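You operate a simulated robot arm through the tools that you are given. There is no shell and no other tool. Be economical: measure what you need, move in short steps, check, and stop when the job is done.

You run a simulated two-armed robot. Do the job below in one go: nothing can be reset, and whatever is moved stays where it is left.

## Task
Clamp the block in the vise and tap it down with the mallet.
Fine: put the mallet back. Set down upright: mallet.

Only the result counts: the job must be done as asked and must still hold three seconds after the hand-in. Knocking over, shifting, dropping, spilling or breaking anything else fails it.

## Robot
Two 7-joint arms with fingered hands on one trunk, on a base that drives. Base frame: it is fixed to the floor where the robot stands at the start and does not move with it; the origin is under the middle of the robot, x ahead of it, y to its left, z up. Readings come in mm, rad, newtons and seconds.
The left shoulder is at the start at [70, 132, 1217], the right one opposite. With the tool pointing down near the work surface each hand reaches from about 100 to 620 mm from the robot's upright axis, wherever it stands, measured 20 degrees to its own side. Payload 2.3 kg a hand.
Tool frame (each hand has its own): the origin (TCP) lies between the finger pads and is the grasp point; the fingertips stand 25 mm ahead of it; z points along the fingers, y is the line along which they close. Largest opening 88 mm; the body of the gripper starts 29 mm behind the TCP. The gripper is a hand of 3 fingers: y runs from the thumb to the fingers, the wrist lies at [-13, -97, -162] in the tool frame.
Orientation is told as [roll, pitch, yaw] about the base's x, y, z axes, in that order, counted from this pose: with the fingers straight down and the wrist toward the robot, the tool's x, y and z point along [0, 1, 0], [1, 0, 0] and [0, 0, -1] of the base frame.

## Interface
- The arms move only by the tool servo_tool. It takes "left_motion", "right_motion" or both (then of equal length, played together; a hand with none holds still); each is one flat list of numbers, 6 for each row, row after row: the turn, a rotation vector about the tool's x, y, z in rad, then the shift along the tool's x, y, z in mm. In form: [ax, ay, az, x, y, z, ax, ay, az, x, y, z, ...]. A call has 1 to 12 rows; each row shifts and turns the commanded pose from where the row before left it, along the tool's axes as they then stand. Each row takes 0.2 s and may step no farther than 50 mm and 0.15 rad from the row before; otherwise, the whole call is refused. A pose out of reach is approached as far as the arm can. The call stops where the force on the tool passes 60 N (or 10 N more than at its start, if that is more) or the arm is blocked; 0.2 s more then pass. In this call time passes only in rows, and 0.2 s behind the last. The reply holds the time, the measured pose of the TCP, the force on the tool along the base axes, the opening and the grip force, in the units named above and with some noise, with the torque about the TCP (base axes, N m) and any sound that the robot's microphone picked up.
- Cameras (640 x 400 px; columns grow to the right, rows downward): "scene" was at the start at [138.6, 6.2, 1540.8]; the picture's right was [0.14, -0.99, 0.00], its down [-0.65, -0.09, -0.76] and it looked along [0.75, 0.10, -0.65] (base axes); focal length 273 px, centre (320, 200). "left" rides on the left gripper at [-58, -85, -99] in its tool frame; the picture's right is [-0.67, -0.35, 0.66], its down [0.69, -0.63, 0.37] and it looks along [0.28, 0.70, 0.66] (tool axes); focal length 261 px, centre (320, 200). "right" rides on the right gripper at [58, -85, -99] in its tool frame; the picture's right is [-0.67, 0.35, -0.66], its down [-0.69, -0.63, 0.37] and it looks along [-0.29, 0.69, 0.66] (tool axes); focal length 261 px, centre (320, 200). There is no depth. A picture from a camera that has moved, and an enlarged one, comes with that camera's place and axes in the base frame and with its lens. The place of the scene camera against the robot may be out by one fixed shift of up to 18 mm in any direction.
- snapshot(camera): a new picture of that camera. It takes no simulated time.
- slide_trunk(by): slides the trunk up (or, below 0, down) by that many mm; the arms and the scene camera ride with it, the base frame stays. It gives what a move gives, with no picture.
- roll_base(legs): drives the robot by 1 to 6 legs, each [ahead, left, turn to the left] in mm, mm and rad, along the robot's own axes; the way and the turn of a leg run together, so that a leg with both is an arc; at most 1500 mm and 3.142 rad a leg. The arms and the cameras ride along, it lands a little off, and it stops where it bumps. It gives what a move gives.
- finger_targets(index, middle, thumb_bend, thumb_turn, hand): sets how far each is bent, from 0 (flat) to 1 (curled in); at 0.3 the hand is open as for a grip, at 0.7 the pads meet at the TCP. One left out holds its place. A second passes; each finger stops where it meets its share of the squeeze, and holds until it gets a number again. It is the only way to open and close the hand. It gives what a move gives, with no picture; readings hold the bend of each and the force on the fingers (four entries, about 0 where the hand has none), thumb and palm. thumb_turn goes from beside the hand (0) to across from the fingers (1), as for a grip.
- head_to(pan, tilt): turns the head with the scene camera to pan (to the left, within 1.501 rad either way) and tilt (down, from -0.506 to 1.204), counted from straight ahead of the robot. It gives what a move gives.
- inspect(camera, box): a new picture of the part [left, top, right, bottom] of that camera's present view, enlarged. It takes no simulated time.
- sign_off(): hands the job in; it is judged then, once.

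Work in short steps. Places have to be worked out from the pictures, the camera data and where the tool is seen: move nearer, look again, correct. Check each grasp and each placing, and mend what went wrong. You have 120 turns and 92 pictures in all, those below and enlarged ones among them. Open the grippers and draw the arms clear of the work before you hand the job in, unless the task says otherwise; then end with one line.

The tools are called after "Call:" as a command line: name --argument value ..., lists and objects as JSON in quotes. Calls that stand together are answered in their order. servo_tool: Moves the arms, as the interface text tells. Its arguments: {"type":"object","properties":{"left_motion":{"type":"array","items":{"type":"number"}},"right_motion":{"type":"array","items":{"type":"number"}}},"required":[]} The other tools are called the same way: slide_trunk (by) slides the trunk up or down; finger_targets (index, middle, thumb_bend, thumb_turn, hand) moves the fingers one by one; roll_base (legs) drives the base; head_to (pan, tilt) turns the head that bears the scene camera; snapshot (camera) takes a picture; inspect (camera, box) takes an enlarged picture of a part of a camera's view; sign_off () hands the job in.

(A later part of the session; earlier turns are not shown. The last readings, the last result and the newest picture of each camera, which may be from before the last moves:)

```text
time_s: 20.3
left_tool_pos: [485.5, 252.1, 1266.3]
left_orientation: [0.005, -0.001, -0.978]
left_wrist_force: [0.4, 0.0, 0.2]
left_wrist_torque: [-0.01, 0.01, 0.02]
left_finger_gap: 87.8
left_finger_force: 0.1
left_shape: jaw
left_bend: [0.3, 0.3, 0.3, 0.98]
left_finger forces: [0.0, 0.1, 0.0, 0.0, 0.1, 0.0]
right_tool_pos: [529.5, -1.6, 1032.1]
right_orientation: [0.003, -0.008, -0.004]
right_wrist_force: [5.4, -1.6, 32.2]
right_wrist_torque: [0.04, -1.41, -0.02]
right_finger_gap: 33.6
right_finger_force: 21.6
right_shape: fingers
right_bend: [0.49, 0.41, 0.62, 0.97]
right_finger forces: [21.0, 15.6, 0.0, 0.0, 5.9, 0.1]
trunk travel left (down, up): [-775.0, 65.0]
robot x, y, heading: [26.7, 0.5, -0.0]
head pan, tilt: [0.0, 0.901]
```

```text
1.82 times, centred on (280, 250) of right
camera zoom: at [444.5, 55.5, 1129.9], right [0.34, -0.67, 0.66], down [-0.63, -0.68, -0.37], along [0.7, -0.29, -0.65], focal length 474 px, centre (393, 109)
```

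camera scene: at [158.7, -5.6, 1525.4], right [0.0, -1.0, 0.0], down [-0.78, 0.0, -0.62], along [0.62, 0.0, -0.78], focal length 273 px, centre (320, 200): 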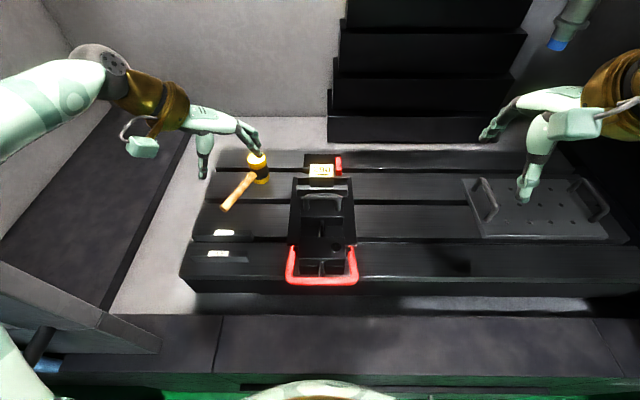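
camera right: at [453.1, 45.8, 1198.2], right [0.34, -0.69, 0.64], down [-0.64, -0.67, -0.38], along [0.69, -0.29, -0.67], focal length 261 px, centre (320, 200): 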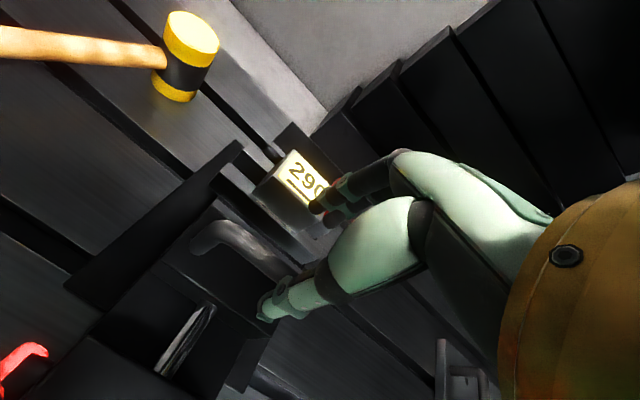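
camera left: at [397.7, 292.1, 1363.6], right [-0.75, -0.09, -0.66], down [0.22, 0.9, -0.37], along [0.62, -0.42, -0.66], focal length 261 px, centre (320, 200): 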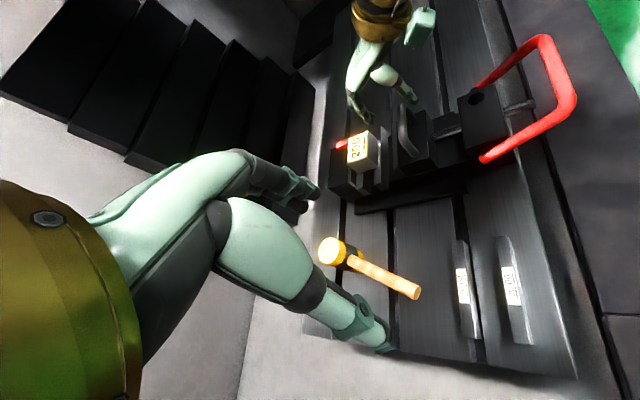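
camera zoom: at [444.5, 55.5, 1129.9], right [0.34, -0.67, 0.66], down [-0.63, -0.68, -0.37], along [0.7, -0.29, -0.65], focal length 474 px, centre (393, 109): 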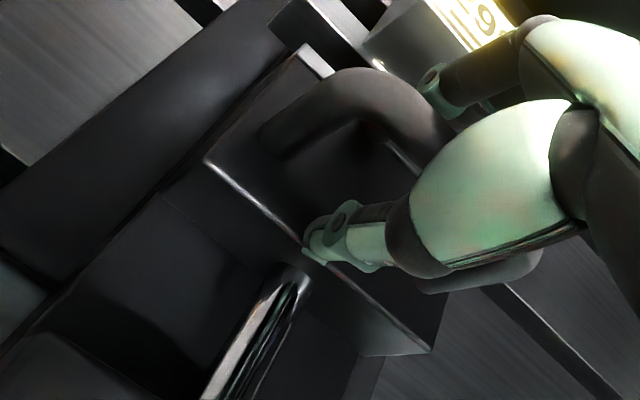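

The thumb is now behind the jaw and the fingers are in front of the handle. I push forward in small steps and watch the force.

Call:
servo_tool --right_motion '[0, 0, 0, 0, 6, 0, 0, 0, 0, 0, 6, 0]'

Call:
inspect --camera "left" --box '[340, 60, 480, 180]'

```text
time_s: 20.9
left_tool_pos: [483.1, 251.8, 1267.5]
left_orientation: [0.007, -0.005, -0.979]
left_wrist_force: [-0.7, -0.4, -0.5]
left_wrist_torque: [0.0, -0.03, 0.01]
left_finger_gap: 87.7
left_finger_force: 0.1
left_shape: jaw
left_bend: [0.3, 0.3, 0.3, 0.98]
left_finger forces: [0.0, 0.1, 0.0, 0.1, 0.0, 0.0]
right_tool_pos: [539.3, -1.9, 1032.9]
right_orientation: [0.003, -0.008, -0.002]
right_wrist_force: [-0.3, -0.3, 33.4]
right_wrist_torque: [0.24, -1.07, 0.0]
right_finger_gap: 16.5
right_finger_force: 20.6
right_shape: fingers
right_bend: [0.56, 0.48, 0.69, 0.97]
right_finger forces: [30.5, 7.2, 0.1, 0.0, 4.0, 0.0]
trunk travel left (down, up): [-775.0, 65.0]
robot x, y, heading: [27.7, 3.9, 0.003]
head pan, tilt: [0.0, 0.901]
```

```text
3.33 times, centred on (410, 120) of left
camera zoom: at [386.6, 291.4, 1367.1], right [-0.74, -0.09, -0.66], down [0.22, 0.9, -0.36], along [0.63, -0.42, -0.66], focal length 869 px, centre (20, 467)
```

zoom: 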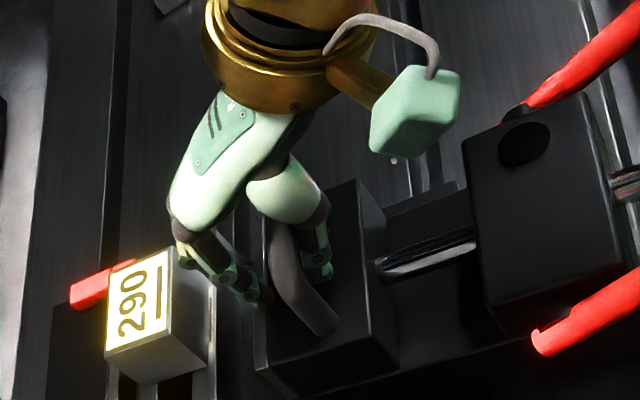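

The pads press the jaw's top. A cleaner way is to push the handle from behind with a closed pinch: I raise, close, move back, and come down behind the bar.

Call:
servo_tool --right_motion '[0, 0, 0, 0, 0, -15, 0, 0, 0, 0, 0, -25, 0, 0, 0, 0, -20, -5, 0, 0, 0, 0, -20, 0]'

Call:
finger_targets --hand "right" --index 0.7 --middle 0.7 --thumb_bend 0.7

Call:
servo_tool --right_motion '[0, 0, 0, 0, 0, 20, 0, 0, 0, 0, 0, 18, 0, 0, 0, 0, 0, 2]'

Call:
inspect --camera "left" --box '[340, 60, 480, 180]'

```text
time_s: 21.9
left_tool_pos: [497.1, 254.2, 1260.3]
left_orientation: [-0.005, 0.002, -0.977]
left_wrist_force: [-0.5, -0.8, 0.6]
left_wrist_torque: [0.01, 0.01, 0.02]
left_finger_gap: 87.8
left_finger_force: 0.2
left_shape: jaw
left_bend: [0.3, 0.3, 0.3, 0.98]
left_finger forces: [0.0, 0.0, 0.0, 0.1, 0.0, 0.1]
right_tool_pos: [511.8, -9.4, 1066.2]
right_orientation: [0.013, 0.024, -0.025]
right_wrist_force: [9.4, 1.2, -1.0]
right_wrist_torque: [0.07, -0.16, 0.03]
right_finger_gap: 21.0
right_finger_force: 4.8
right_shape: fingers
right_bend: [0.5, 0.5, 0.7, 0.97]
right_finger forces: [8.4, 1.2, 0.0, 0.1, 0.0, 0.0]
trunk travel left (down, up): [-775.0, 65.0]
robot x, y, heading: [26.9, 2.8, -0.004]
head pan, tilt: [0.0, 0.901]
```

```text
time_s: 22.9
left_tool_pos: [501.0, 251.1, 1260.3]
left_orientation: [-0.006, 0.006, -0.979]
left_wrist_force: [0.2, -0.5, -0.2]
left_wrist_torque: [-0.02, -0.04, -0.01]
left_finger_gap: 87.6
left_finger_force: 0.0
left_shape: jaw
left_bend: [0.3, 0.3, 0.3, 0.98]
left_finger forces: [0.0, 0.1, 0.0, 0.0, 0.1, 0.0]
right_tool_pos: [516.3, -9.3, 1068.8]
right_orientation: [0.021, 0.019, -0.02]
right_wrist_force: [13.5, -2.4, -17.8]
right_wrist_torque: [-0.04, 0.1, -0.08]
right_finger_gap: 16.5
right_finger_force: 9.0
right_shape: fingers
right_bend: [0.54, 0.58, 0.7, 0.97]
right_finger forces: [10.1, 8.3, 0.0, 0.0, 0.0, 0.1]
trunk travel left (down, up): [-775.0, 65.0]
robot x, y, heading: [29.0, 1.6, 0.005]
head pan, tilt: [0.0, 0.901]
```

```text
time_s: 23.7
left_tool_pos: [496.4, 250.3, 1262.8]
left_orientation: [-0.004, 0.001, -0.978]
left_wrist_force: [0.6, 0.8, 0.1]
left_wrist_torque: [-0.03, -0.01, 0.01]
left_finger_gap: 88.0
left_finger_force: 0.1
left_shape: jaw
left_bend: [0.3, 0.3, 0.3, 0.98]
left_finger forces: [0.0, 0.0, 0.0, 0.1, 0.0, 0.1]
right_tool_pos: [512.1, -4.2, 1033.4]
right_orientation: [0.008, -0.001, -0.011]
right_wrist_force: [27.7, 0.2, 26.9]
right_wrist_torque: [0.22, -0.14, -0.22]
right_finger_gap: 14.0
right_finger_force: 15.2
right_shape: fingers
right_bend: [0.52, 0.64, 0.7, 0.97]
right_finger forces: [29.9, 0.4, 0.1, 0.1, 0.0, 0.1]
trunk travel left (down, up): [-775.0, 65.0]
robot x, y, heading: [26.8, 0.9, 0.002]
head pan, tilt: [0.0, 0.901]
```

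```text
3.33 times, centred on (410, 120) of left
camera zoom: at [402.9, 290.7, 1362.8], right [-0.75, -0.08, -0.65], down [0.22, 0.9, -0.37], along [0.62, -0.42, -0.66], focal length 869 px, centre (20, 467)
```

zoom: 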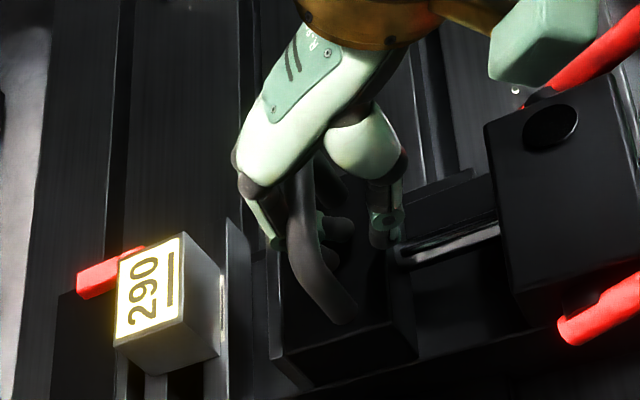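

The bar is actually higher than I judged (about z≈1050), and the fingers hook it from inside the arch. That gives a loose hook, so I lift a little and push forward so the thumb carries the bar.

Call:
servo_tool --right_motion '[0, 0, 0, 0, 8, -6, 0, 0, 0, 0, 10, 0, 0, 0, 0, 0, 10, 0]'

Call:
inspect --camera "left" --box '[340, 60, 480, 180]'

Call:
inspect --camera "scene" --box '[240, 140, 400, 300]'

```text
time_s: 24.5
left_tool_pos: [493.2, 252.3, 1263.5]
left_orientation: [-0.001, -0.001, -0.977]
left_wrist_force: [1.0, 0.9, 0.4]
left_wrist_torque: [0.0, -0.03, -0.01]
left_finger_gap: 87.8
left_finger_force: 0.0
left_shape: jaw
left_bend: [0.3, 0.3, 0.3, 0.98]
left_finger forces: [0.0, 0.0, 0.0, 0.0, 0.1, 0.0]
right_tool_pos: [532.9, -1.5, 1037.1]
right_orientation: [-0.002, 0.003, -0.001]
right_wrist_force: [-0.1, -0.1, -0.6]
right_wrist_torque: [-0.01, 0.04, 0.04]
right_finger_gap: 1.2
right_finger_force: 0.1
right_shape: fingers
right_bend: [0.67, 0.64, 0.7, 0.97]
right_finger forces: [0.0, 0.0, 0.0, 0.0, 0.1, 0.0]
trunk travel left (down, up): [-775.0, 65.0]
robot x, y, heading: [27.4, -2.8, 0.0]
head pan, tilt: [0.0, 0.901]
```

```text
3.33 times, centred on (410, 120) of left
camera zoom: at [396.5, 292.3, 1363.8], right [-0.75, -0.09, -0.66], down [0.22, 0.9, -0.37], along [0.62, -0.42, -0.66], focal length 869 px, centre (20, 467)
```

zoom: 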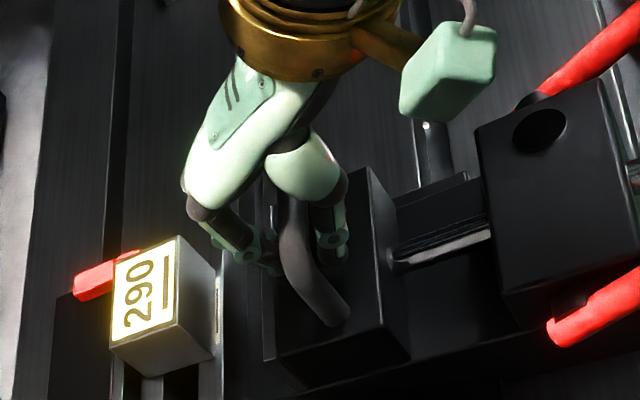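

```text
2.50 times, centred on (320, 220) of scene
camera zoom: at [158.7, -4.8, 1525.3], right [0.0, -1.0, 0.0], down [-0.78, 0.0, -0.62], along [0.62, 0.0, -0.78], focal length 683 px, centre (320, 150)
```

zoom: 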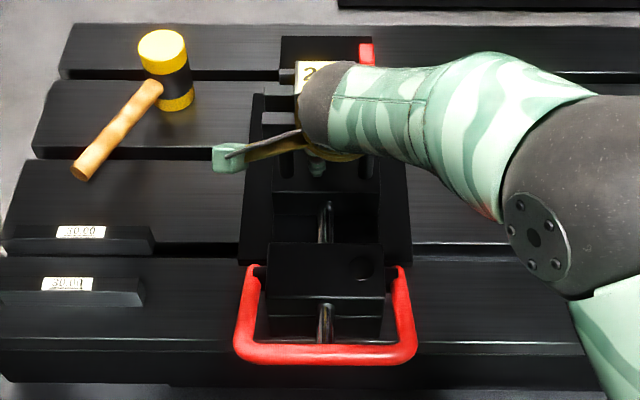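

No contact yet; I keep pushing forward in 8 mm steps.

Call:
servo_tool --right_motion '[0, 0, 0, 0, 8, 0, 0, 0, 0, 0, 8, 0, 0, 0, 0, 0, 6, 0]'

Call:
inspect --camera "left" --box '[340, 60, 480, 180]'

```text
time_s: 25.3
left_tool_pos: [491.1, 251.8, 1263.4]
left_orientation: [0.0, -0.003, -0.979]
left_wrist_force: [0.7, 0.0, 0.1]
left_wrist_torque: [0.0, 0.02, 0.0]
left_finger_gap: 87.8
left_finger_force: 0.0
left_shape: jaw
left_bend: [0.3, 0.3, 0.3, 0.98]
left_finger forces: [0.1, 0.0, 0.1, 0.1, 0.0, 0.1]
right_tool_pos: [555.8, -0.7, 1038.1]
right_orientation: [0.002, 0.0, -0.004]
right_wrist_force: [-2.2, -0.8, -0.8]
right_wrist_torque: [0.0, -0.02, 0.02]
right_finger_gap: 3.5
right_finger_force: 0.9
right_shape: fingers
right_bend: [0.67, 0.64, 0.68, 0.97]
right_finger forces: [0.0, 0.1, 0.1, 0.1, 2.4, 0.0]
trunk travel left (down, up): [-775.0, 65.0]
robot x, y, heading: [28.5, 1.7, -0.002]
head pan, tilt: [0.0, 0.901]
```

```text
3.33 times, centred on (410, 120) of left
camera zoom: at [395.9, 291.7, 1364.3], right [-0.75, -0.09, -0.66], down [0.22, 0.9, -0.37], along [0.62, -0.42, -0.66], focal length 869 px, centre (20, 467)
```

zoom: 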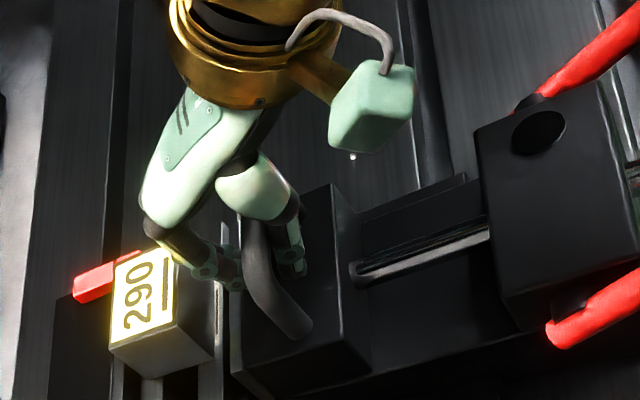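

The jaw slides easily (≈2 N), but my fingers are now close to the block. I back off, open, lift out over the bar, and will then push from behind with closed fingers.

Call:
servo_tool --right_motion '[0, 0, 0, 0, -10, 0, 0, 0, 0, 0, -8, 0]'

Call:
finger_targets --hand "right" --index 0.43 --middle 0.43 --thumb_bend 0.43

Call:
servo_tool --right_motion '[0, 0, 0, 0, 0, -20, 0, 0, 0, 0, 0, -25, 0, 0, 0, 0, 0, -35]'

Call:
inspect --camera "left" --box '[340, 60, 480, 180]'

```text
time_s: 25.9
left_tool_pos: [492.3, 252.9, 1264.2]
left_orientation: [-0.002, -0.001, -0.98]
left_wrist_force: [0.1, 0.3, -0.4]
left_wrist_torque: [0.03, -0.01, 0.01]
left_finger_gap: 87.9
left_finger_force: 0.0
left_shape: jaw
left_bend: [0.3, 0.3, 0.3, 0.98]
left_finger forces: [0.0, 0.0, 0.1, 0.0, 0.0, 0.0]
right_tool_pos: [538.6, -0.3, 1038.9]
right_orientation: [-0.001, 0.0, -0.004]
right_wrist_force: [1.7, 1.4, 1.4]
right_wrist_torque: [-0.03, 0.02, 0.01]
right_finger_gap: 2.5
right_finger_force: 0.6
right_shape: fingers
right_bend: [0.66, 0.64, 0.7, 0.97]
right_finger forces: [1.9, 0.0, 0.1, 0.0, 0.0, 0.2]
trunk travel left (down, up): [-775.0, 65.0]
robot x, y, heading: [29.5, 0.1, -0.001]
head pan, tilt: [0.0, 0.901]
```

```text
time_s: 26.9
left_tool_pos: [491.9, 251.8, 1264.6]
left_orientation: [0.001, -0.003, -0.979]
left_wrist_force: [0.0, 0.5, -0.6]
left_wrist_torque: [0.01, -0.04, 0.04]
left_finger_gap: 87.6
left_finger_force: 0.1
left_shape: jaw
left_bend: [0.3, 0.3, 0.3, 0.98]
left_finger forces: [0.0, 0.0, 0.1, 0.0, 0.0, 0.1]
right_tool_pos: [536.9, -1.2, 1038.8]
right_orientation: [0.001, 0.0, -0.003]
right_wrist_force: [0.1, -0.3, 0.1]
right_wrist_torque: [0.03, 0.04, -0.02]
right_finger_gap: 56.5
right_finger_force: 0.1
right_shape: fingers
right_bend: [0.43, 0.43, 0.43, 0.97]
right_finger forces: [0.1, 0.1, 0.0, 0.0, 0.0, 0.0]
trunk travel left (down, up): [-775.0, 65.0]
robot x, y, heading: [29.0, 1.0, -0.001]
head pan, tilt: [0.0, 0.901]
```

```text
time_s: 27.7
left_tool_pos: [489.9, 252.9, 1264.0]
left_orientation: [0.0, -0.002, -0.979]
left_wrist_force: [-0.7, 0.3, -0.6]
left_wrist_torque: [0.0, 0.04, 0.0]
left_finger_gap: 87.9
left_finger_force: 0.1
left_shape: jaw
left_bend: [0.3, 0.3, 0.3, 0.98]
left_finger forces: [0.0, 0.1, 0.0, 0.0, 0.0, 0.1]
right_tool_pos: [537.3, -1.9, 1117.7]
right_orientation: [0.0, 0.004, -0.004]
right_wrist_force: [-0.1, 0.1, 0.2]
right_wrist_torque: [-0.03, 0.01, 0.01]
right_finger_gap: 56.7
right_finger_force: 0.0
right_shape: fingers
right_bend: [0.43, 0.43, 0.43, 0.97]
right_finger forces: [0.0, 0.1, 0.1, 0.0, 0.0, 0.0]
trunk travel left (down, up): [-775.0, 65.0]
robot x, y, heading: [23.9, -1.0, -0.002]
head pan, tilt: [0.0, 0.901]
```

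```text
3.33 times, centred on (410, 120) of left
camera zoom: at [395.5, 291.7, 1364.4], right [-0.75, -0.09, -0.66], down [0.22, 0.9, -0.37], along [0.62, -0.42, -0.66], focal length 869 px, centre (20, 467)
```

zoom: 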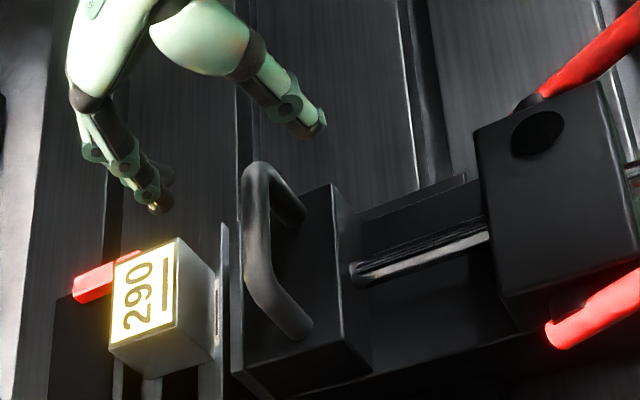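

The hand is clear and the jaw stayed forward. I close the fingers, go behind the bar, descend and push it.

Call:
finger_targets --hand "right" --index 0.7 --middle 0.7 --thumb_bend 0.7

Call:
servo_tool --right_motion '[0, 0, 0, -2, -20, 0, 0, 0, 0, -2, -20, 0, 0, 0, 0, 0, 0, 30, 0, 0, 0, 0, 0, 30, 0, 0, 0, 0, 8, 5, 0, 0, 0, 0, 10, 0]'

Call:
inspect --camera "left" --box '[340, 60, 480, 180]'

```text
time_s: 28.7
left_tool_pos: [491.6, 252.3, 1263.3]
left_orientation: [0.001, -0.002, -0.978]
left_wrist_force: [-0.4, -0.7, 0.8]
left_wrist_torque: [-0.01, 0.03, 0.01]
left_finger_gap: 87.8
left_finger_force: 0.0
left_shape: jaw
left_bend: [0.3, 0.3, 0.3, 0.98]
left_finger forces: [0.0, 0.1, 0.0, 0.0, 0.1, 0.0]
right_tool_pos: [538.5, -2.4, 1119.1]
right_orientation: [0.001, 0.0, -0.003]
right_wrist_force: [-0.2, -0.1, 0.4]
right_wrist_torque: [-0.01, -0.02, -0.01]
right_finger_gap: 0.1
right_finger_force: 0.0
right_shape: fingers
right_bend: [0.7, 0.7, 0.7, 0.97]
right_finger forces: [0.0, 0.0, 0.0, 0.1, 0.1, 0.0]
trunk travel left (down, up): [-775.0, 65.0]
robot x, y, heading: [29.6, -3.3, 0.001]
head pan, tilt: [0.0, 0.901]
```

```text
time_s: 30.1
left_tool_pos: [488.4, 252.5, 1265.4]
left_orientation: [0.003, -0.002, -0.979]
left_wrist_force: [0.0, -0.3, -0.3]
left_wrist_torque: [0.01, -0.04, 0.01]
left_finger_gap: 87.9
left_finger_force: 0.1
left_shape: jaw
left_bend: [0.3, 0.3, 0.3, 0.98]
left_finger forces: [0.0, 0.1, 0.0, 0.0, 0.0, 0.1]
right_tool_pos: [513.1, -7.1, 1054.8]
right_orientation: [0.003, -0.001, -0.01]
right_wrist_force: [-3.0, 0.3, 5.3]
right_wrist_torque: [-0.04, -0.11, -0.04]
right_finger_gap: 0.0
right_finger_force: 2.5
right_shape: fingers
right_bend: [0.7, 0.7, 0.7, 0.97]
right_finger forces: [0.0, 4.7, 0.1, 0.1, 0.0, 0.0]
trunk travel left (down, up): [-775.0, 65.0]
robot x, y, heading: [27.9, 0.7, 0.001]
head pan, tilt: [0.0, 0.901]
```

```text
3.33 times, centred on (410, 120) of left
camera zoom: at [393.4, 291.1, 1365.2], right [-0.75, -0.08, -0.66], down [0.22, 0.9, -0.37], along [0.63, -0.42, -0.66], focal length 869 px, centre (20, 467)
```

zoom: 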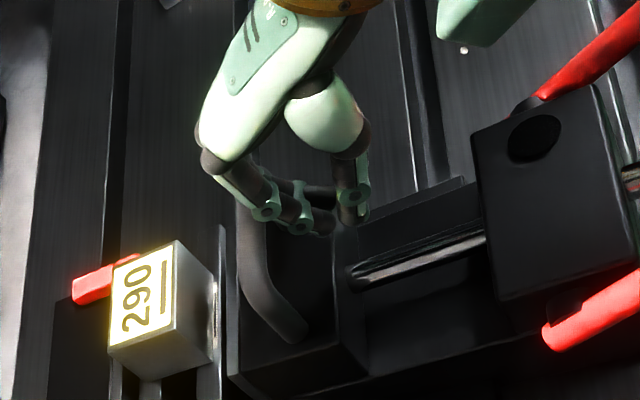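

Behind the bar and in contact. I push forward until the jaw meets the block.

Call:
servo_tool --right_motion '[0, 0, 0, 0, 6, 0, 0, 0, 0, 0, 6, 0, 0, 0, 0, 0, 6, 0, 0, 0, 0, 0, 6, 0]'

Call:
inspect --camera "left" --box '[340, 60, 480, 180]'

```text
time_s: 31.1
left_tool_pos: [488.3, 252.0, 1265.7]
left_orientation: [0.002, -0.002, -0.978]
left_wrist_force: [0.0, -0.7, -0.8]
left_wrist_torque: [-0.01, 0.02, 0.01]
left_finger_gap: 87.8
left_finger_force: 0.0
left_shape: jaw
left_bend: [0.3, 0.3, 0.3, 0.98]
left_finger forces: [0.0, 0.0, 0.1, 0.0, 0.1, 0.0]
right_tool_pos: [536.3, -6.1, 1055.7]
right_orientation: [-0.001, -0.003, -0.003]
right_wrist_force: [-5.5, 0.9, 3.4]
right_wrist_torque: [-0.06, -0.08, -0.05]
right_finger_gap: 0.0
right_finger_force: 2.9
right_shape: fingers
right_bend: [0.7, 0.7, 0.7, 0.97]
right_finger forces: [0.0, 6.1, 0.0, 0.1, 0.1, 0.1]
trunk travel left (down, up): [-775.0, 65.0]
robot x, y, heading: [29.7, -2.1, -0.003]
head pan, tilt: [0.0, 0.901]
```

```text
3.33 times, centred on (410, 120) of left
camera zoom: at [393.1, 291.6, 1365.1], right [-0.75, -0.09, -0.66], down [0.22, 0.9, -0.37], along [0.63, -0.42, -0.66], focal length 869 px, centre (20, 467)
```

zoom: 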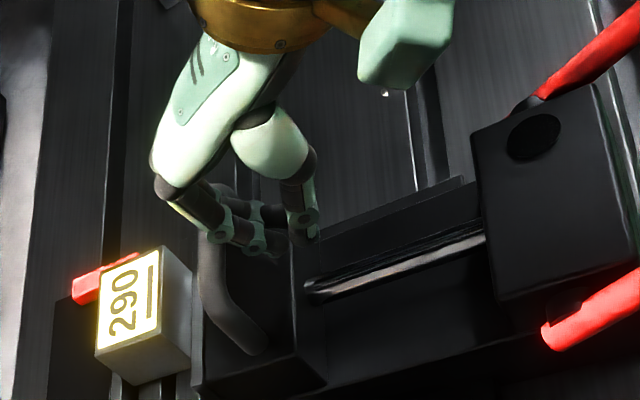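

The jaw now touches the plate and block and carries them; force is still low. I push on.

Call:
servo_tool --right_motion '[0, 0, 0, 0, 5, 0, 0, 0, 0, 0, 5, 0, 0, 0, 0, 0, 5, 0, 0, 0, 0, 0, 5, 0]'

Call:
inspect --camera "left" --box '[320, 60, 480, 200]'

```text
time_s: 32.1
left_tool_pos: [479.2, 252.2, 1269.0]
left_orientation: [0.008, -0.008, -0.977]
left_wrist_force: [0.8, -0.4, -0.1]
left_wrist_torque: [-0.01, 0.03, 0.0]
left_finger_gap: 87.9
left_finger_force: 0.0
left_shape: jaw
left_bend: [0.3, 0.3, 0.3, 0.98]
left_finger forces: [0.0, 0.1, 0.0, 0.1, 0.0, 0.0]
right_tool_pos: [549.1, -5.5, 1058.1]
right_orientation: [0.001, -0.009, -0.003]
right_wrist_force: [-18.5, 0.1, 7.8]
right_wrist_torque: [-0.05, -0.08, -0.07]
right_finger_gap: 0.0
right_finger_force: 9.5
right_shape: fingers
right_bend: [0.7, 0.71, 0.69, 0.97]
right_finger forces: [5.3, 14.0, 0.0, 0.1, 0.0, 0.1]
trunk travel left (down, up): [-775.0, 65.0]
robot x, y, heading: [24.4, 2.3, -0.001]
head pan, tilt: [0.0, 0.901]
```

```text
2.86 times, centred on (400, 130) of left
camera zoom: at [383.7, 292.0, 1367.7], right [-0.74, -0.09, -0.66], down [0.22, 0.9, -0.36], along [0.63, -0.42, -0.65], focal length 745 px, centre (91, 400)
```

zoom: 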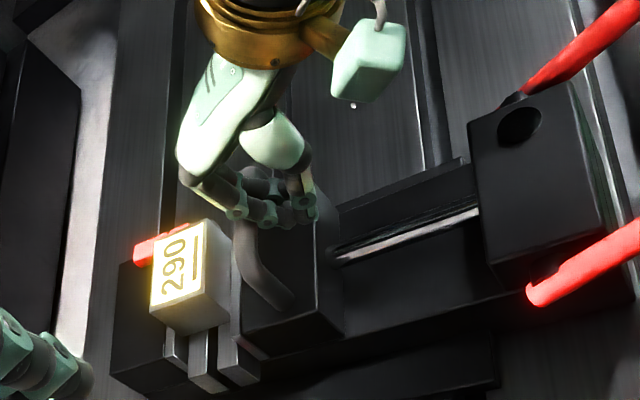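

The jaw is snug against the block (≈18 N). I back off slightly, raise the right hand, and bring it above the red bail.

Call:
servo_tool --right_motion '[0, 0, 0, 0, -6, 0, 0, 0, 0, 0, -2, -40, 0, 0, 0, 0, -2, -45, 0, 0, 0, -8, -45, 0, 0, 0, 0, -8, -45, 0, 0, 0, 0, -8, -45, 0, 0, 0, 0, -8, -45, 0]'

Call:
snapshot --camera "left"

Call:
inspect --camera "scene" --box '[240, 140, 400, 300]'

```text
time_s: 33.7
left_tool_pos: [491.6, 248.7, 1265.0]
left_orientation: [0.002, 0.003, -0.979]
left_wrist_force: [0.7, 0.3, 0.6]
left_wrist_torque: [0.01, -0.03, 0.02]
left_finger_gap: 87.8
left_finger_force: 0.1
left_shape: jaw
left_bend: [0.3, 0.3, 0.3, 0.98]
left_finger forces: [0.0, 0.0, 0.1, 0.1, 0.0, 0.1]
right_tool_pos: [369.6, -39.2, 1136.7]
right_orientation: [0.003, 0.001, -0.001]
right_wrist_force: [0.4, 0.2, -0.1]
right_wrist_torque: [0.04, -0.01, 0.01]
right_finger_gap: 0.0
right_finger_force: 0.1
right_shape: fingers
right_bend: [0.7, 0.7, 0.7, 0.97]
right_finger forces: [0.0, 0.0, 0.1, 0.0, 0.0, 0.0]
right hand out of reach, approached as far as the arm can: row 6
trunk travel left (down, up): [-775.0, 65.0]
robot x, y, heading: [27.5, 1.7, -0.0]
head pan, tilt: [0.0, 0.901]
```

```text
50 pictures are left
camera left: at [395.4, 288.1, 1365.3], right [-0.75, -0.08, -0.66], down [0.22, 0.91, -0.36], along [0.62, -0.42, -0.66], focal length 261 px, centre (320, 200)
```

left: 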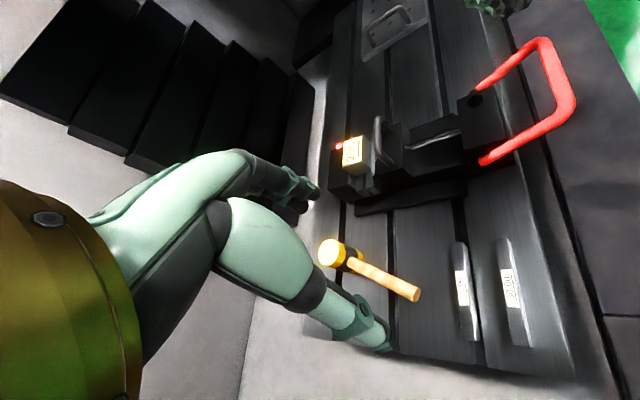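

```text
2.50 times, centred on (320, 220) of scene
camera zoom: at [157.3, -9.3, 1525.6], right [0.0, -1.0, 0.0], down [-0.78, 0.0, -0.62], along [0.62, 0.0, -0.78], focal length 683 px, centre (320, 150)
```

zoom: 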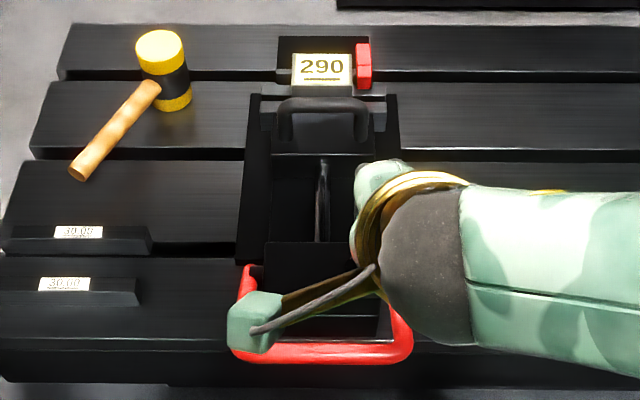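

The bail bar is about (340, −4, ~1010), and the right hand is too close to the body to get there. I back the base off 80 mm.

Call:
roll_base --legs '[[-80, 0, 0]]'

Call:
finger_targets --hand "right" --index 0.45 --middle 0.45 --thumb_bend 0.4

Call:
snapshot --camera "right"

Call:
snapshot --camera "left"

```text
time_s: 34.8
left_tool_pos: [420.2, 252.8, 1260.5]
left_orientation: [-0.006, 0.002, -0.979]
left_wrist_force: [-0.5, -0.2, 0.4]
left_wrist_torque: [-0.01, 0.0, 0.01]
left_finger_gap: 87.8
left_finger_force: 0.1
left_shape: jaw
left_bend: [0.3, 0.3, 0.3, 0.98]
left_finger forces: [0.0, 0.0, 0.0, 0.0, 0.1, 0.1]
right_tool_pos: [299.5, -36.4, 1134.7]
right_orientation: [0.0, 0.006, -0.005]
right_wrist_force: [0.0, 0.8, 0.3]
right_wrist_torque: [0.01, 0.01, 0.0]
right_finger_gap: 0.0
right_finger_force: 0.0
right_shape: fingers
right_bend: [0.7, 0.7, 0.7, 0.97]
right_finger forces: [0.1, 0.1, 0.1, 0.0, 0.1, 0.0]
trunk travel left (down, up): [-775.0, 65.0]
robot x, y, heading: [-49.0, -0.9, 0.001]
head pan, tilt: [0.0, 0.901]
```

```text
time_s: 35.8
left_tool_pos: [412.4, 251.9, 1263.1]
left_orientation: [-0.002, -0.001, -0.978]
left_wrist_force: [-0.7, 0.9, -0.5]
left_wrist_torque: [-0.02, -0.01, 0.0]
left_finger_gap: 87.9
left_finger_force: 0.1
left_shape: jaw
left_bend: [0.3, 0.3, 0.3, 0.98]
left_finger forces: [0.1, 0.1, 0.0, 0.0, 0.0, 0.0]
right_tool_pos: [292.7, -36.1, 1135.7]
right_orientation: [-0.001, 0.0, -0.004]
right_wrist_force: [0.6, -0.5, -0.1]
right_wrist_torque: [0.0, 0.01, -0.04]
right_finger_gap: 57.7
right_finger_force: 0.1
right_shape: fingers
right_bend: [0.45, 0.45, 0.4, 0.97]
right_finger forces: [0.1, 0.1, 0.1, 0.0, 0.1, 0.1]
trunk travel left (down, up): [-775.0, 65.0]
robot x, y, heading: [-52.8, -3.7, 0.001]
head pan, tilt: [0.0, 0.901]
```

```text
48 pictures are left
camera right: at [208.8, 20.8, 1235.1], right [0.35, -0.67, 0.66], down [-0.63, -0.68, -0.37], along [0.69, -0.29, -0.66], focal length 261 px, centre (320, 200)
```

right: 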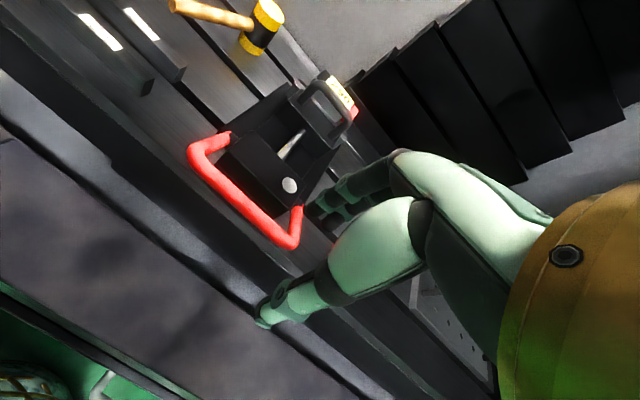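

```text
47 pictures are left
camera left: at [317.6, 291.5, 1364.4], right [-0.75, -0.09, -0.66], down [0.22, 0.9, -0.37], along [0.62, -0.42, -0.66], focal length 261 px, centre (320, 200)
```

left: 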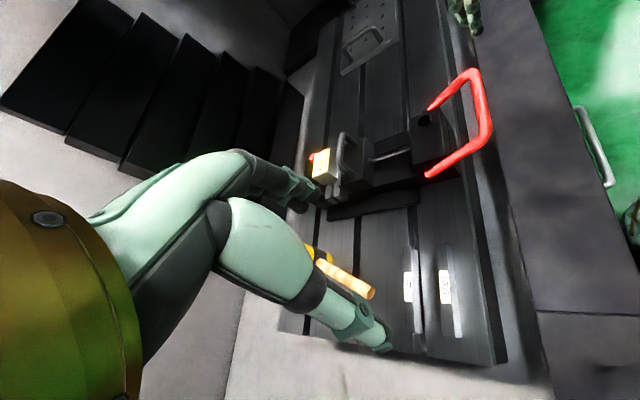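

Retriangulated, the bar runs at x≈346 from y −60 to 56, at z≈1030. I take the right hand down to straddle it at y≈−33.

Call:
servo_tool --right_motion '[0, 0, 0, 2, 27, 15, 0, 0, 0, 1, 26, 15, 0, 0, 0, 0, 0, 30, 0, 0, 0, 0, 0, 30, 0, 0, 0, 0, 0, 20, 0, 0, 0, 0, 0, 12]'

Call:
snapshot --camera "left"

Call:
inspect --camera "right" --box '[100, 120, 400, 360]'

```text
time_s: 37.2
left_tool_pos: [413.3, 252.6, 1263.9]
left_orientation: [0.001, 0.0, -0.979]
left_wrist_force: [0.7, -0.3, -0.4]
left_wrist_torque: [-0.02, -0.05, 0.0]
left_finger_gap: 87.7
left_finger_force: 0.1
left_shape: jaw
left_bend: [0.3, 0.3, 0.3, 0.98]
left_finger forces: [0.1, 0.1, 0.1, 0.1, 0.1, 0.0]
right_tool_pos: [347.4, -35.7, 1012.9]
right_orientation: [-0.001, -0.001, -0.003]
right_wrist_force: [-0.6, 0.0, -0.6]
right_wrist_torque: [0.0, 0.0, 0.01]
right_finger_gap: 57.8
right_finger_force: 0.2
right_shape: fingers
right_bend: [0.45, 0.45, 0.4, 0.97]
right_finger forces: [0.0, 0.0, 0.0, 0.0, 0.0, 0.0]
trunk travel left (down, up): [-775.0, 65.0]
robot x, y, heading: [-52.8, -4.8, 0.004]
head pan, tilt: [0.0, 0.901]
```

```text
46 pictures are left
camera left: at [317.8, 291.7, 1364.2], right [-0.75, -0.09, -0.66], down [0.22, 0.9, -0.37], along [0.62, -0.42, -0.66], focal length 261 px, centre (320, 200)
```

left: 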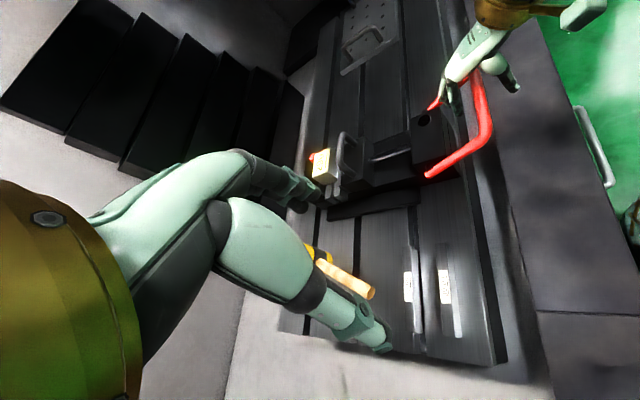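

```text
1.67 times, centred on (250, 240) of right
camera zoom: at [263.4, 22.3, 1112.0], right [0.35, -0.67, 0.66], down [-0.63, -0.68, -0.36], along [0.69, -0.29, -0.66], focal length 434 px, centre (437, 133)
```

zoom: 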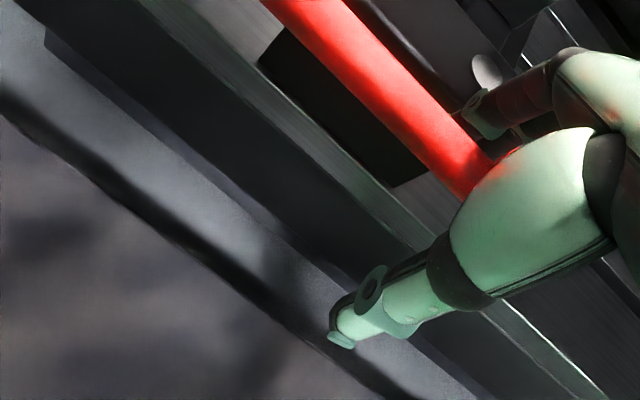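

Straddled without contact. I close the fingers around the bar as a loose cage and lift.

Call:
finger_targets --hand "right" --index 0.7 --middle 0.7 --thumb_bend 0.7

Call:
servo_tool --right_motion '[0, 0, 0, 0, 0, -10, 0, 0, 0, 0, 0, -10, 0, 0, 0, 0, 0, -10]'

Call:
inspect --camera "left" --box '[340, 20, 540, 200]'

```text
time_s: 38.2
left_tool_pos: [412.6, 252.5, 1263.5]
left_orientation: [0.001, 0.0, -0.979]
left_wrist_force: [-0.2, -0.4, -0.6]
left_wrist_torque: [-0.02, 0.02, 0.02]
left_finger_gap: 87.8
left_finger_force: 0.1
left_shape: jaw
left_bend: [0.3, 0.3, 0.3, 0.98]
left_finger forces: [0.0, 0.0, 0.1, 0.0, 0.0, 0.0]
right_tool_pos: [347.8, -34.7, 1013.6]
right_orientation: [0.001, 0.0, -0.004]
right_wrist_force: [-0.5, -0.1, -0.2]
right_wrist_torque: [0.04, 0.02, 0.03]
right_finger_gap: 0.1
right_finger_force: 0.0
right_shape: fingers
right_bend: [0.7, 0.7, 0.7, 0.97]
right_finger forces: [0.1, 0.0, 0.0, 0.1, 0.0, 0.0]
trunk travel left (down, up): [-775.0, 65.0]
robot x, y, heading: [-52.9, 0.8, 0.001]
head pan, tilt: [0.0, 0.901]
```

```text
time_s: 39.0
left_tool_pos: [414.7, 252.0, 1263.4]
left_orientation: [-0.003, -0.001, -0.979]
left_wrist_force: [0.2, -0.3, 0.3]
left_wrist_torque: [-0.04, 0.01, 0.0]
left_finger_gap: 87.7
left_finger_force: 0.0
left_shape: jaw
left_bend: [0.3, 0.3, 0.3, 0.98]
left_finger forces: [0.0, 0.0, 0.0, 0.1, 0.1, 0.0]
right_tool_pos: [347.7, -34.3, 1042.7]
right_orientation: [0.0, 0.004, -0.002]
right_wrist_force: [-0.3, 0.5, -6.6]
right_wrist_torque: [-0.01, -0.01, 0.01]
right_finger_gap: 3.8
right_finger_force: 2.9
right_shape: fingers
right_bend: [0.68, 0.69, 0.67, 0.97]
right_finger forces: [1.5, 1.3, 0.1, 0.0, 3.1, 0.0]
trunk travel left (down, up): [-775.0, 65.0]
robot x, y, heading: [-49.1, -1.1, -0.003]
head pan, tilt: [0.0, 0.901]
```

```text
2.22 times, centred on (440, 110) of left
camera zoom: at [319.8, 291.6, 1363.5], right [-0.75, -0.08, -0.65], down [0.22, 0.9, -0.37], along [0.62, -0.42, -0.66], focal length 579 px, centre (53, 400)
```

zoom: 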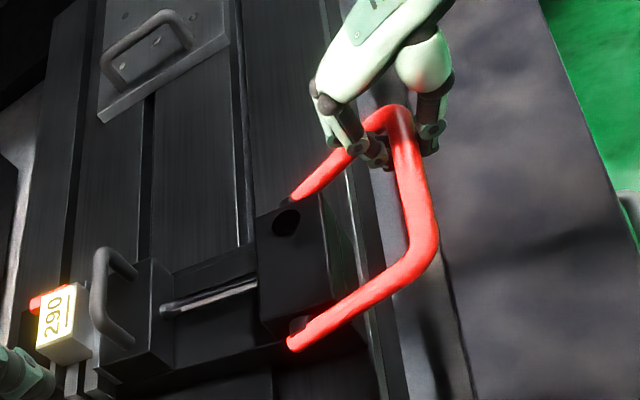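

The bail lifts with about 7 N. I follow the arc up and forward about the pivot.

Call:
servo_tool --right_motion '[0, 0, 0, 0, 7, -11, 0, 0, 0, 0, 8, -10, 0, 0, 0, 0, 10, -8, 0, 0, 0, 0, 10, -7]'

Call:
inspect --camera "left" --box '[320, 20, 540, 220]'

```text
time_s: 40.0
left_tool_pos: [412.7, 251.7, 1263.9]
left_orientation: [0.001, -0.002, -0.98]
left_wrist_force: [0.2, 1.6, 0.0]
left_wrist_torque: [-0.01, 0.01, 0.01]
left_finger_gap: 87.8
left_finger_force: 0.1
left_shape: jaw
left_bend: [0.3, 0.3, 0.3, 0.98]
left_finger forces: [0.0, 0.0, 0.1, 0.0, 0.0, 0.0]
right_tool_pos: [379.9, -35.6, 1081.0]
right_orientation: [0.001, 0.0, -0.002]
right_wrist_force: [0.4, 0.3, -0.6]
right_wrist_torque: [-0.01, -0.02, -0.01]
right_finger_gap: 0.0
right_finger_force: 0.1
right_shape: fingers
right_bend: [0.7, 0.7, 0.7, 0.97]
right_finger forces: [0.0, 0.1, 0.0, 0.0, 0.0, 0.1]
trunk travel left (down, up): [-775.0, 65.0]
robot x, y, heading: [-49.5, 1.6, 0.003]
head pan, tilt: [0.0, 0.901]
```

```text
2.00 times, centred on (430, 120) of left
camera zoom: at [317.6, 291.5, 1364.4], right [-0.75, -0.08, -0.66], down [0.22, 0.9, -0.37], along [0.62, -0.42, -0.66], focal length 521 px, centre (100, 360)
```

zoom: 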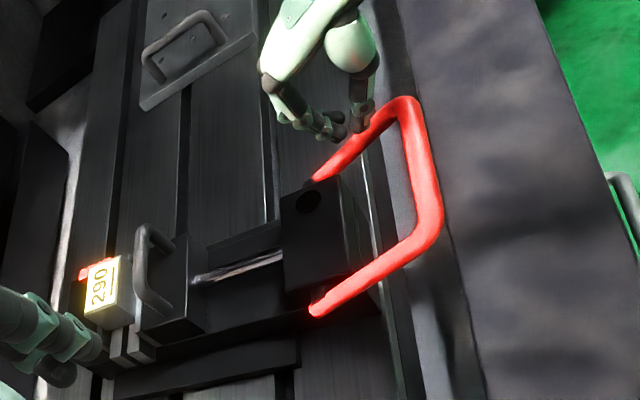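

The loop slipped off; the bail stayed slightly raised at about (348, ·, 1040). I reopen, go back, and take a real grip on the bar with the pads at TCP height.

Call:
finger_targets --hand "right" --index 0.45 --middle 0.45 --thumb_bend 0.4

Call:
servo_tool --right_motion '[0, 0, 0, 0, -16, -10, 0, 0, 0, 0, -16, 0, 0, 0, 0, 0, 0, 25, 0, 0, 0, 0, 0, 32]'

Call:
finger_targets --hand "right" --index 0.75 --middle 0.75 --thumb_bend 0.75

Call:
inspect --camera "left" --box '[320, 20, 540, 220]'

```text
time_s: 41.0
left_tool_pos: [411.3, 251.5, 1264.2]
left_orientation: [0.0, 0.0, -0.978]
left_wrist_force: [-0.2, 0.9, 0.7]
left_wrist_torque: [0.01, -0.05, 0.01]
left_finger_gap: 88.0
left_finger_force: 0.1
left_shape: jaw
left_bend: [0.3, 0.3, 0.3, 0.98]
left_finger forces: [0.0, 0.0, 0.1, 0.0, 0.0, 0.0]
right_tool_pos: [381.4, -34.3, 1080.5]
right_orientation: [-0.001, 0.002, -0.004]
right_wrist_force: [0.1, 0.5, 0.0]
right_wrist_torque: [-0.05, 0.0, 0.03]
right_finger_gap: 57.2
right_finger_force: 0.0
right_shape: fingers
right_bend: [0.45, 0.45, 0.4, 0.97]
right_finger forces: [0.0, 0.1, 0.1, 0.0, 0.1, 0.0]
trunk travel left (down, up): [-775.0, 65.0]
robot x, y, heading: [-49.4, -0.3, 0.001]
head pan, tilt: [0.0, 0.901]
```

```text
time_s: 42.0
left_tool_pos: [416.5, 252.3, 1262.8]
left_orientation: [-0.001, 0.003, -0.977]
left_wrist_force: [-0.9, -0.3, 0.8]
left_wrist_torque: [0.01, 0.02, -0.01]
left_finger_gap: 87.9
left_finger_force: 0.1
left_shape: jaw
left_bend: [0.3, 0.3, 0.3, 0.98]
left_finger forces: [0.0, 0.0, 0.1, 0.1, 0.0, 0.0]
right_tool_pos: [350.1, -37.1, 1030.8]
right_orientation: [-0.004, 0.004, -0.003]
right_wrist_force: [0.1, 1.0, 0.2]
right_wrist_torque: [0.01, 0.04, 0.0]
right_finger_gap: 57.8
right_finger_force: 0.0
right_shape: fingers
right_bend: [0.45, 0.45, 0.4, 0.97]
right_finger forces: [0.0, 0.1, 0.1, 0.0, 0.0, 0.1]
trunk travel left (down, up): [-775.0, 65.0]
robot x, y, heading: [-47.3, -1.3, 0.001]
head pan, tilt: [0.0, 0.901]
```

```text
time_s: 43.0
left_tool_pos: [412.3, 251.5, 1264.4]
left_orientation: [0.0, 0.0, -0.98]
left_wrist_force: [0.3, 0.6, 0.1]
left_wrist_torque: [0.02, 0.01, 0.0]
left_finger_gap: 87.7
left_finger_force: 0.1
left_shape: jaw
left_bend: [0.3, 0.3, 0.3, 0.98]
left_finger forces: [0.0, 0.1, 0.0, 0.1, 0.0, 0.0]
right_tool_pos: [348.4, -36.7, 1034.1]
right_orientation: [-0.001, 0.003, -0.005]
right_wrist_force: [-3.4, 0.3, -7.8]
right_wrist_torque: [0.01, -0.02, 0.0]
right_finger_gap: 0.1
right_finger_force: 5.6
right_shape: fingers
right_bend: [0.74, 0.74, 0.71, 0.97]
right_finger forces: [0.1, 3.4, 0.0, 0.0, 7.7, 0.0]
trunk travel left (down, up): [-775.0, 65.0]
robot x, y, heading: [-49.0, -4.4, -0.002]
head pan, tilt: [0.0, 0.901]
```

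```text
2.00 times, centred on (430, 120) of left
camera zoom: at [317.7, 291.4, 1364.2], right [-0.75, -0.08, -0.66], down [0.22, 0.9, -0.37], along [0.62, -0.42, -0.66], focal length 521 px, centre (100, 360)
```

zoom: 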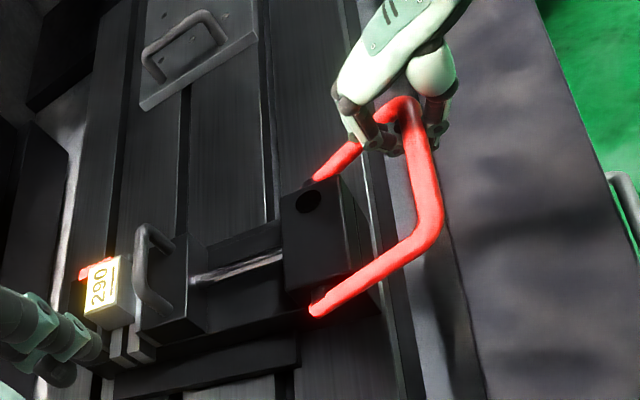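

The fingers closed under the bar again, so it is higher, near z≈1050. I open, rise 18 mm and regrip.

Call:
finger_targets --hand "right" --index 0.48 --middle 0.48 --thumb_bend 0.48

Call:
servo_tool --right_motion '[0, 0, 0, 0, 0, -10, 0, 0, 0, 0, 0, -8]'

Call:
finger_targets --hand "right" --index 0.72 --middle 0.72 --thumb_bend 0.72

```text
time_s: 44.0
left_tool_pos: [412.4, 252.4, 1264.0]
left_orientation: [-0.001, 0.0, -0.978]
left_wrist_force: [-0.4, 0.2, 0.8]
left_wrist_torque: [0.04, 0.0, 0.02]
left_finger_gap: 87.6
left_finger_force: 0.0
left_shape: jaw
left_bend: [0.3, 0.3, 0.3, 0.98]
left_finger forces: [0.0, 0.0, 0.0, 0.0, 0.0, 0.0]
right_tool_pos: [349.9, -34.7, 1033.5]
right_orientation: [-0.001, 0.0, -0.004]
right_wrist_force: [0.3, -1.2, -0.2]
right_wrist_torque: [-0.03, 0.0, 0.01]
right_finger_gap: 45.8
right_finger_force: 0.0
right_shape: fingers
right_bend: [0.48, 0.48, 0.48, 0.97]
right_finger forces: [0.0, 0.0, 0.1, 0.0, 0.0, 0.1]
trunk travel left (down, up): [-775.0, 65.0]
robot x, y, heading: [-48.7, -0.4, -0.004]
head pan, tilt: [0.0, 0.901]
```

```text
time_s: 44.6
left_tool_pos: [413.7, 252.8, 1263.3]
left_orientation: [0.001, -0.002, -0.978]
left_wrist_force: [-0.8, -0.4, -0.6]
left_wrist_torque: [-0.01, -0.04, 0.0]
left_finger_gap: 88.0
left_finger_force: 0.1
left_shape: jaw
left_bend: [0.3, 0.3, 0.3, 0.98]
left_finger forces: [0.1, 0.0, 0.1, 0.0, 0.0, 0.0]
right_tool_pos: [348.7, -33.5, 1051.4]
right_orientation: [0.0, 0.0, -0.003]
right_wrist_force: [0.4, 0.0, 0.2]
right_wrist_torque: [0.02, 0.03, -0.01]
right_finger_gap: 45.5
right_finger_force: 0.0
right_shape: fingers
right_bend: [0.48, 0.48, 0.48, 0.97]
right_finger forces: [0.0, 0.1, 0.1, 0.0, 0.1, 0.0]
trunk travel left (down, up): [-775.0, 65.0]
robot x, y, heading: [-53.5, 0.9, 0.004]
head pan, tilt: [0.0, 0.901]
```

```text
time_s: 45.6
left_tool_pos: [413.3, 253.3, 1264.5]
left_orientation: [0.001, 0.0, -0.98]
left_wrist_force: [0.0, 0.2, 0.0]
left_wrist_torque: [-0.01, 0.0, -0.01]
left_finger_gap: 87.8
left_finger_force: 0.0
left_shape: jaw
left_bend: [0.3, 0.3, 0.3, 0.98]
left_finger forces: [0.1, 0.0, 0.1, 0.0, 0.0, 0.1]
right_tool_pos: [350.0, -32.4, 1050.5]
right_orientation: [0.001, 0.002, -0.003]
right_wrist_force: [-0.2, 0.0, -3.8]
right_wrist_torque: [0.0, 0.0, 0.05]
right_finger_gap: 8.2
right_finger_force: 7.4
right_shape: fingers
right_bend: [0.71, 0.67, 0.65, 0.97]
right_finger forces: [3.9, 3.6, 0.0, 0.1, 7.2, 0.0]
trunk travel left (down, up): [-775.0, 65.0]
robot x, y, heading: [-49.0, -2.8, -0.0]
head pan, tilt: [0.0, 0.901]
```

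Gripped now (≈7 N per side). I tighten and move along the arc in small steps.

Call:
finger_targets --hand "right" --index 0.85 --middle 0.85 --thumb_bend 0.85

Call:
servo_tool --right_motion '[0, 0, 0, 0, 4, -9, 0, 0, 0, 0, 5, -8, 0, 0, 0, 0, 6, -7]'

Call:
inspect --camera "left" --box '[320, 20, 540, 220]'

```text
time_s: 46.6
left_tool_pos: [413.2, 252.0, 1263.2]
left_orientation: [-0.003, 0.0, -0.978]
left_wrist_force: [1.2, 0.1, -0.6]
left_wrist_torque: [0.01, -0.01, 0.0]
left_finger_gap: 88.1
left_finger_force: 0.1
left_shape: jaw
left_bend: [0.3, 0.3, 0.3, 0.98]
left_finger forces: [0.1, 0.0, 0.1, 0.0, 0.0, 0.0]
right_tool_pos: [348.5, -35.3, 1050.3]
right_orientation: [-0.001, 0.003, -0.005]
right_wrist_force: [-2.0, -0.1, -10.2]
right_wrist_torque: [-0.02, 0.04, 0.15]
right_finger_gap: 6.8
right_finger_force: 19.0
right_shape: fingers
right_bend: [0.73, 0.72, 0.64, 0.97]
right_finger forces: [8.0, 9.5, 0.1, 0.0, 19.4, 0.1]
trunk travel left (down, up): [-775.0, 65.0]
robot x, y, heading: [-46.1, 1.4, -0.007]
head pan, tilt: [0.0, 0.901]
```

```text
time_s: 47.4
left_tool_pos: [415.5, 252.0, 1262.5]
left_orientation: [-0.002, 0.0, -0.978]
left_wrist_force: [-0.4, -0.1, -0.4]
left_wrist_torque: [-0.02, -0.02, -0.04]
left_finger_gap: 88.0
left_finger_force: 0.0
left_shape: jaw
left_bend: [0.3, 0.3, 0.3, 0.98]
left_finger forces: [0.1, 0.0, 0.1, 0.0, 0.0, 0.0]
right_tool_pos: [365.7, -33.9, 1074.1]
right_orientation: [0.0, 0.0, -0.004]
right_wrist_force: [0.2, 0.1, -0.9]
right_wrist_torque: [0.01, -0.03, -0.03]
right_finger_gap: 0.1
right_finger_force: 0.1
right_shape: fingers
right_bend: [0.75, 0.75, 0.72, 0.96]
right_finger forces: [0.0, 0.1, 0.1, 0.0, 0.1, 0.1]
trunk travel left (down, up): [-775.0, 65.0]
robot x, y, heading: [-53.2, 2.9, -0.0]
head pan, tilt: [0.0, 0.901]
```

```text
2.00 times, centred on (430, 120) of left
camera zoom: at [320.5, 291.6, 1363.5], right [-0.75, -0.08, -0.65], down [0.22, 0.9, -0.37], along [0.62, -0.42, -0.66], focal length 521 px, centre (100, 360)
```

zoom: 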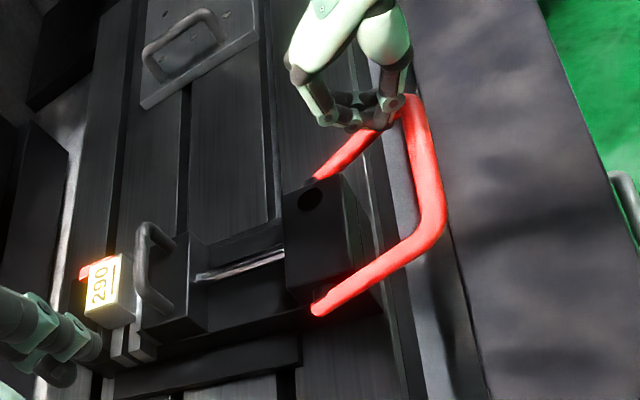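

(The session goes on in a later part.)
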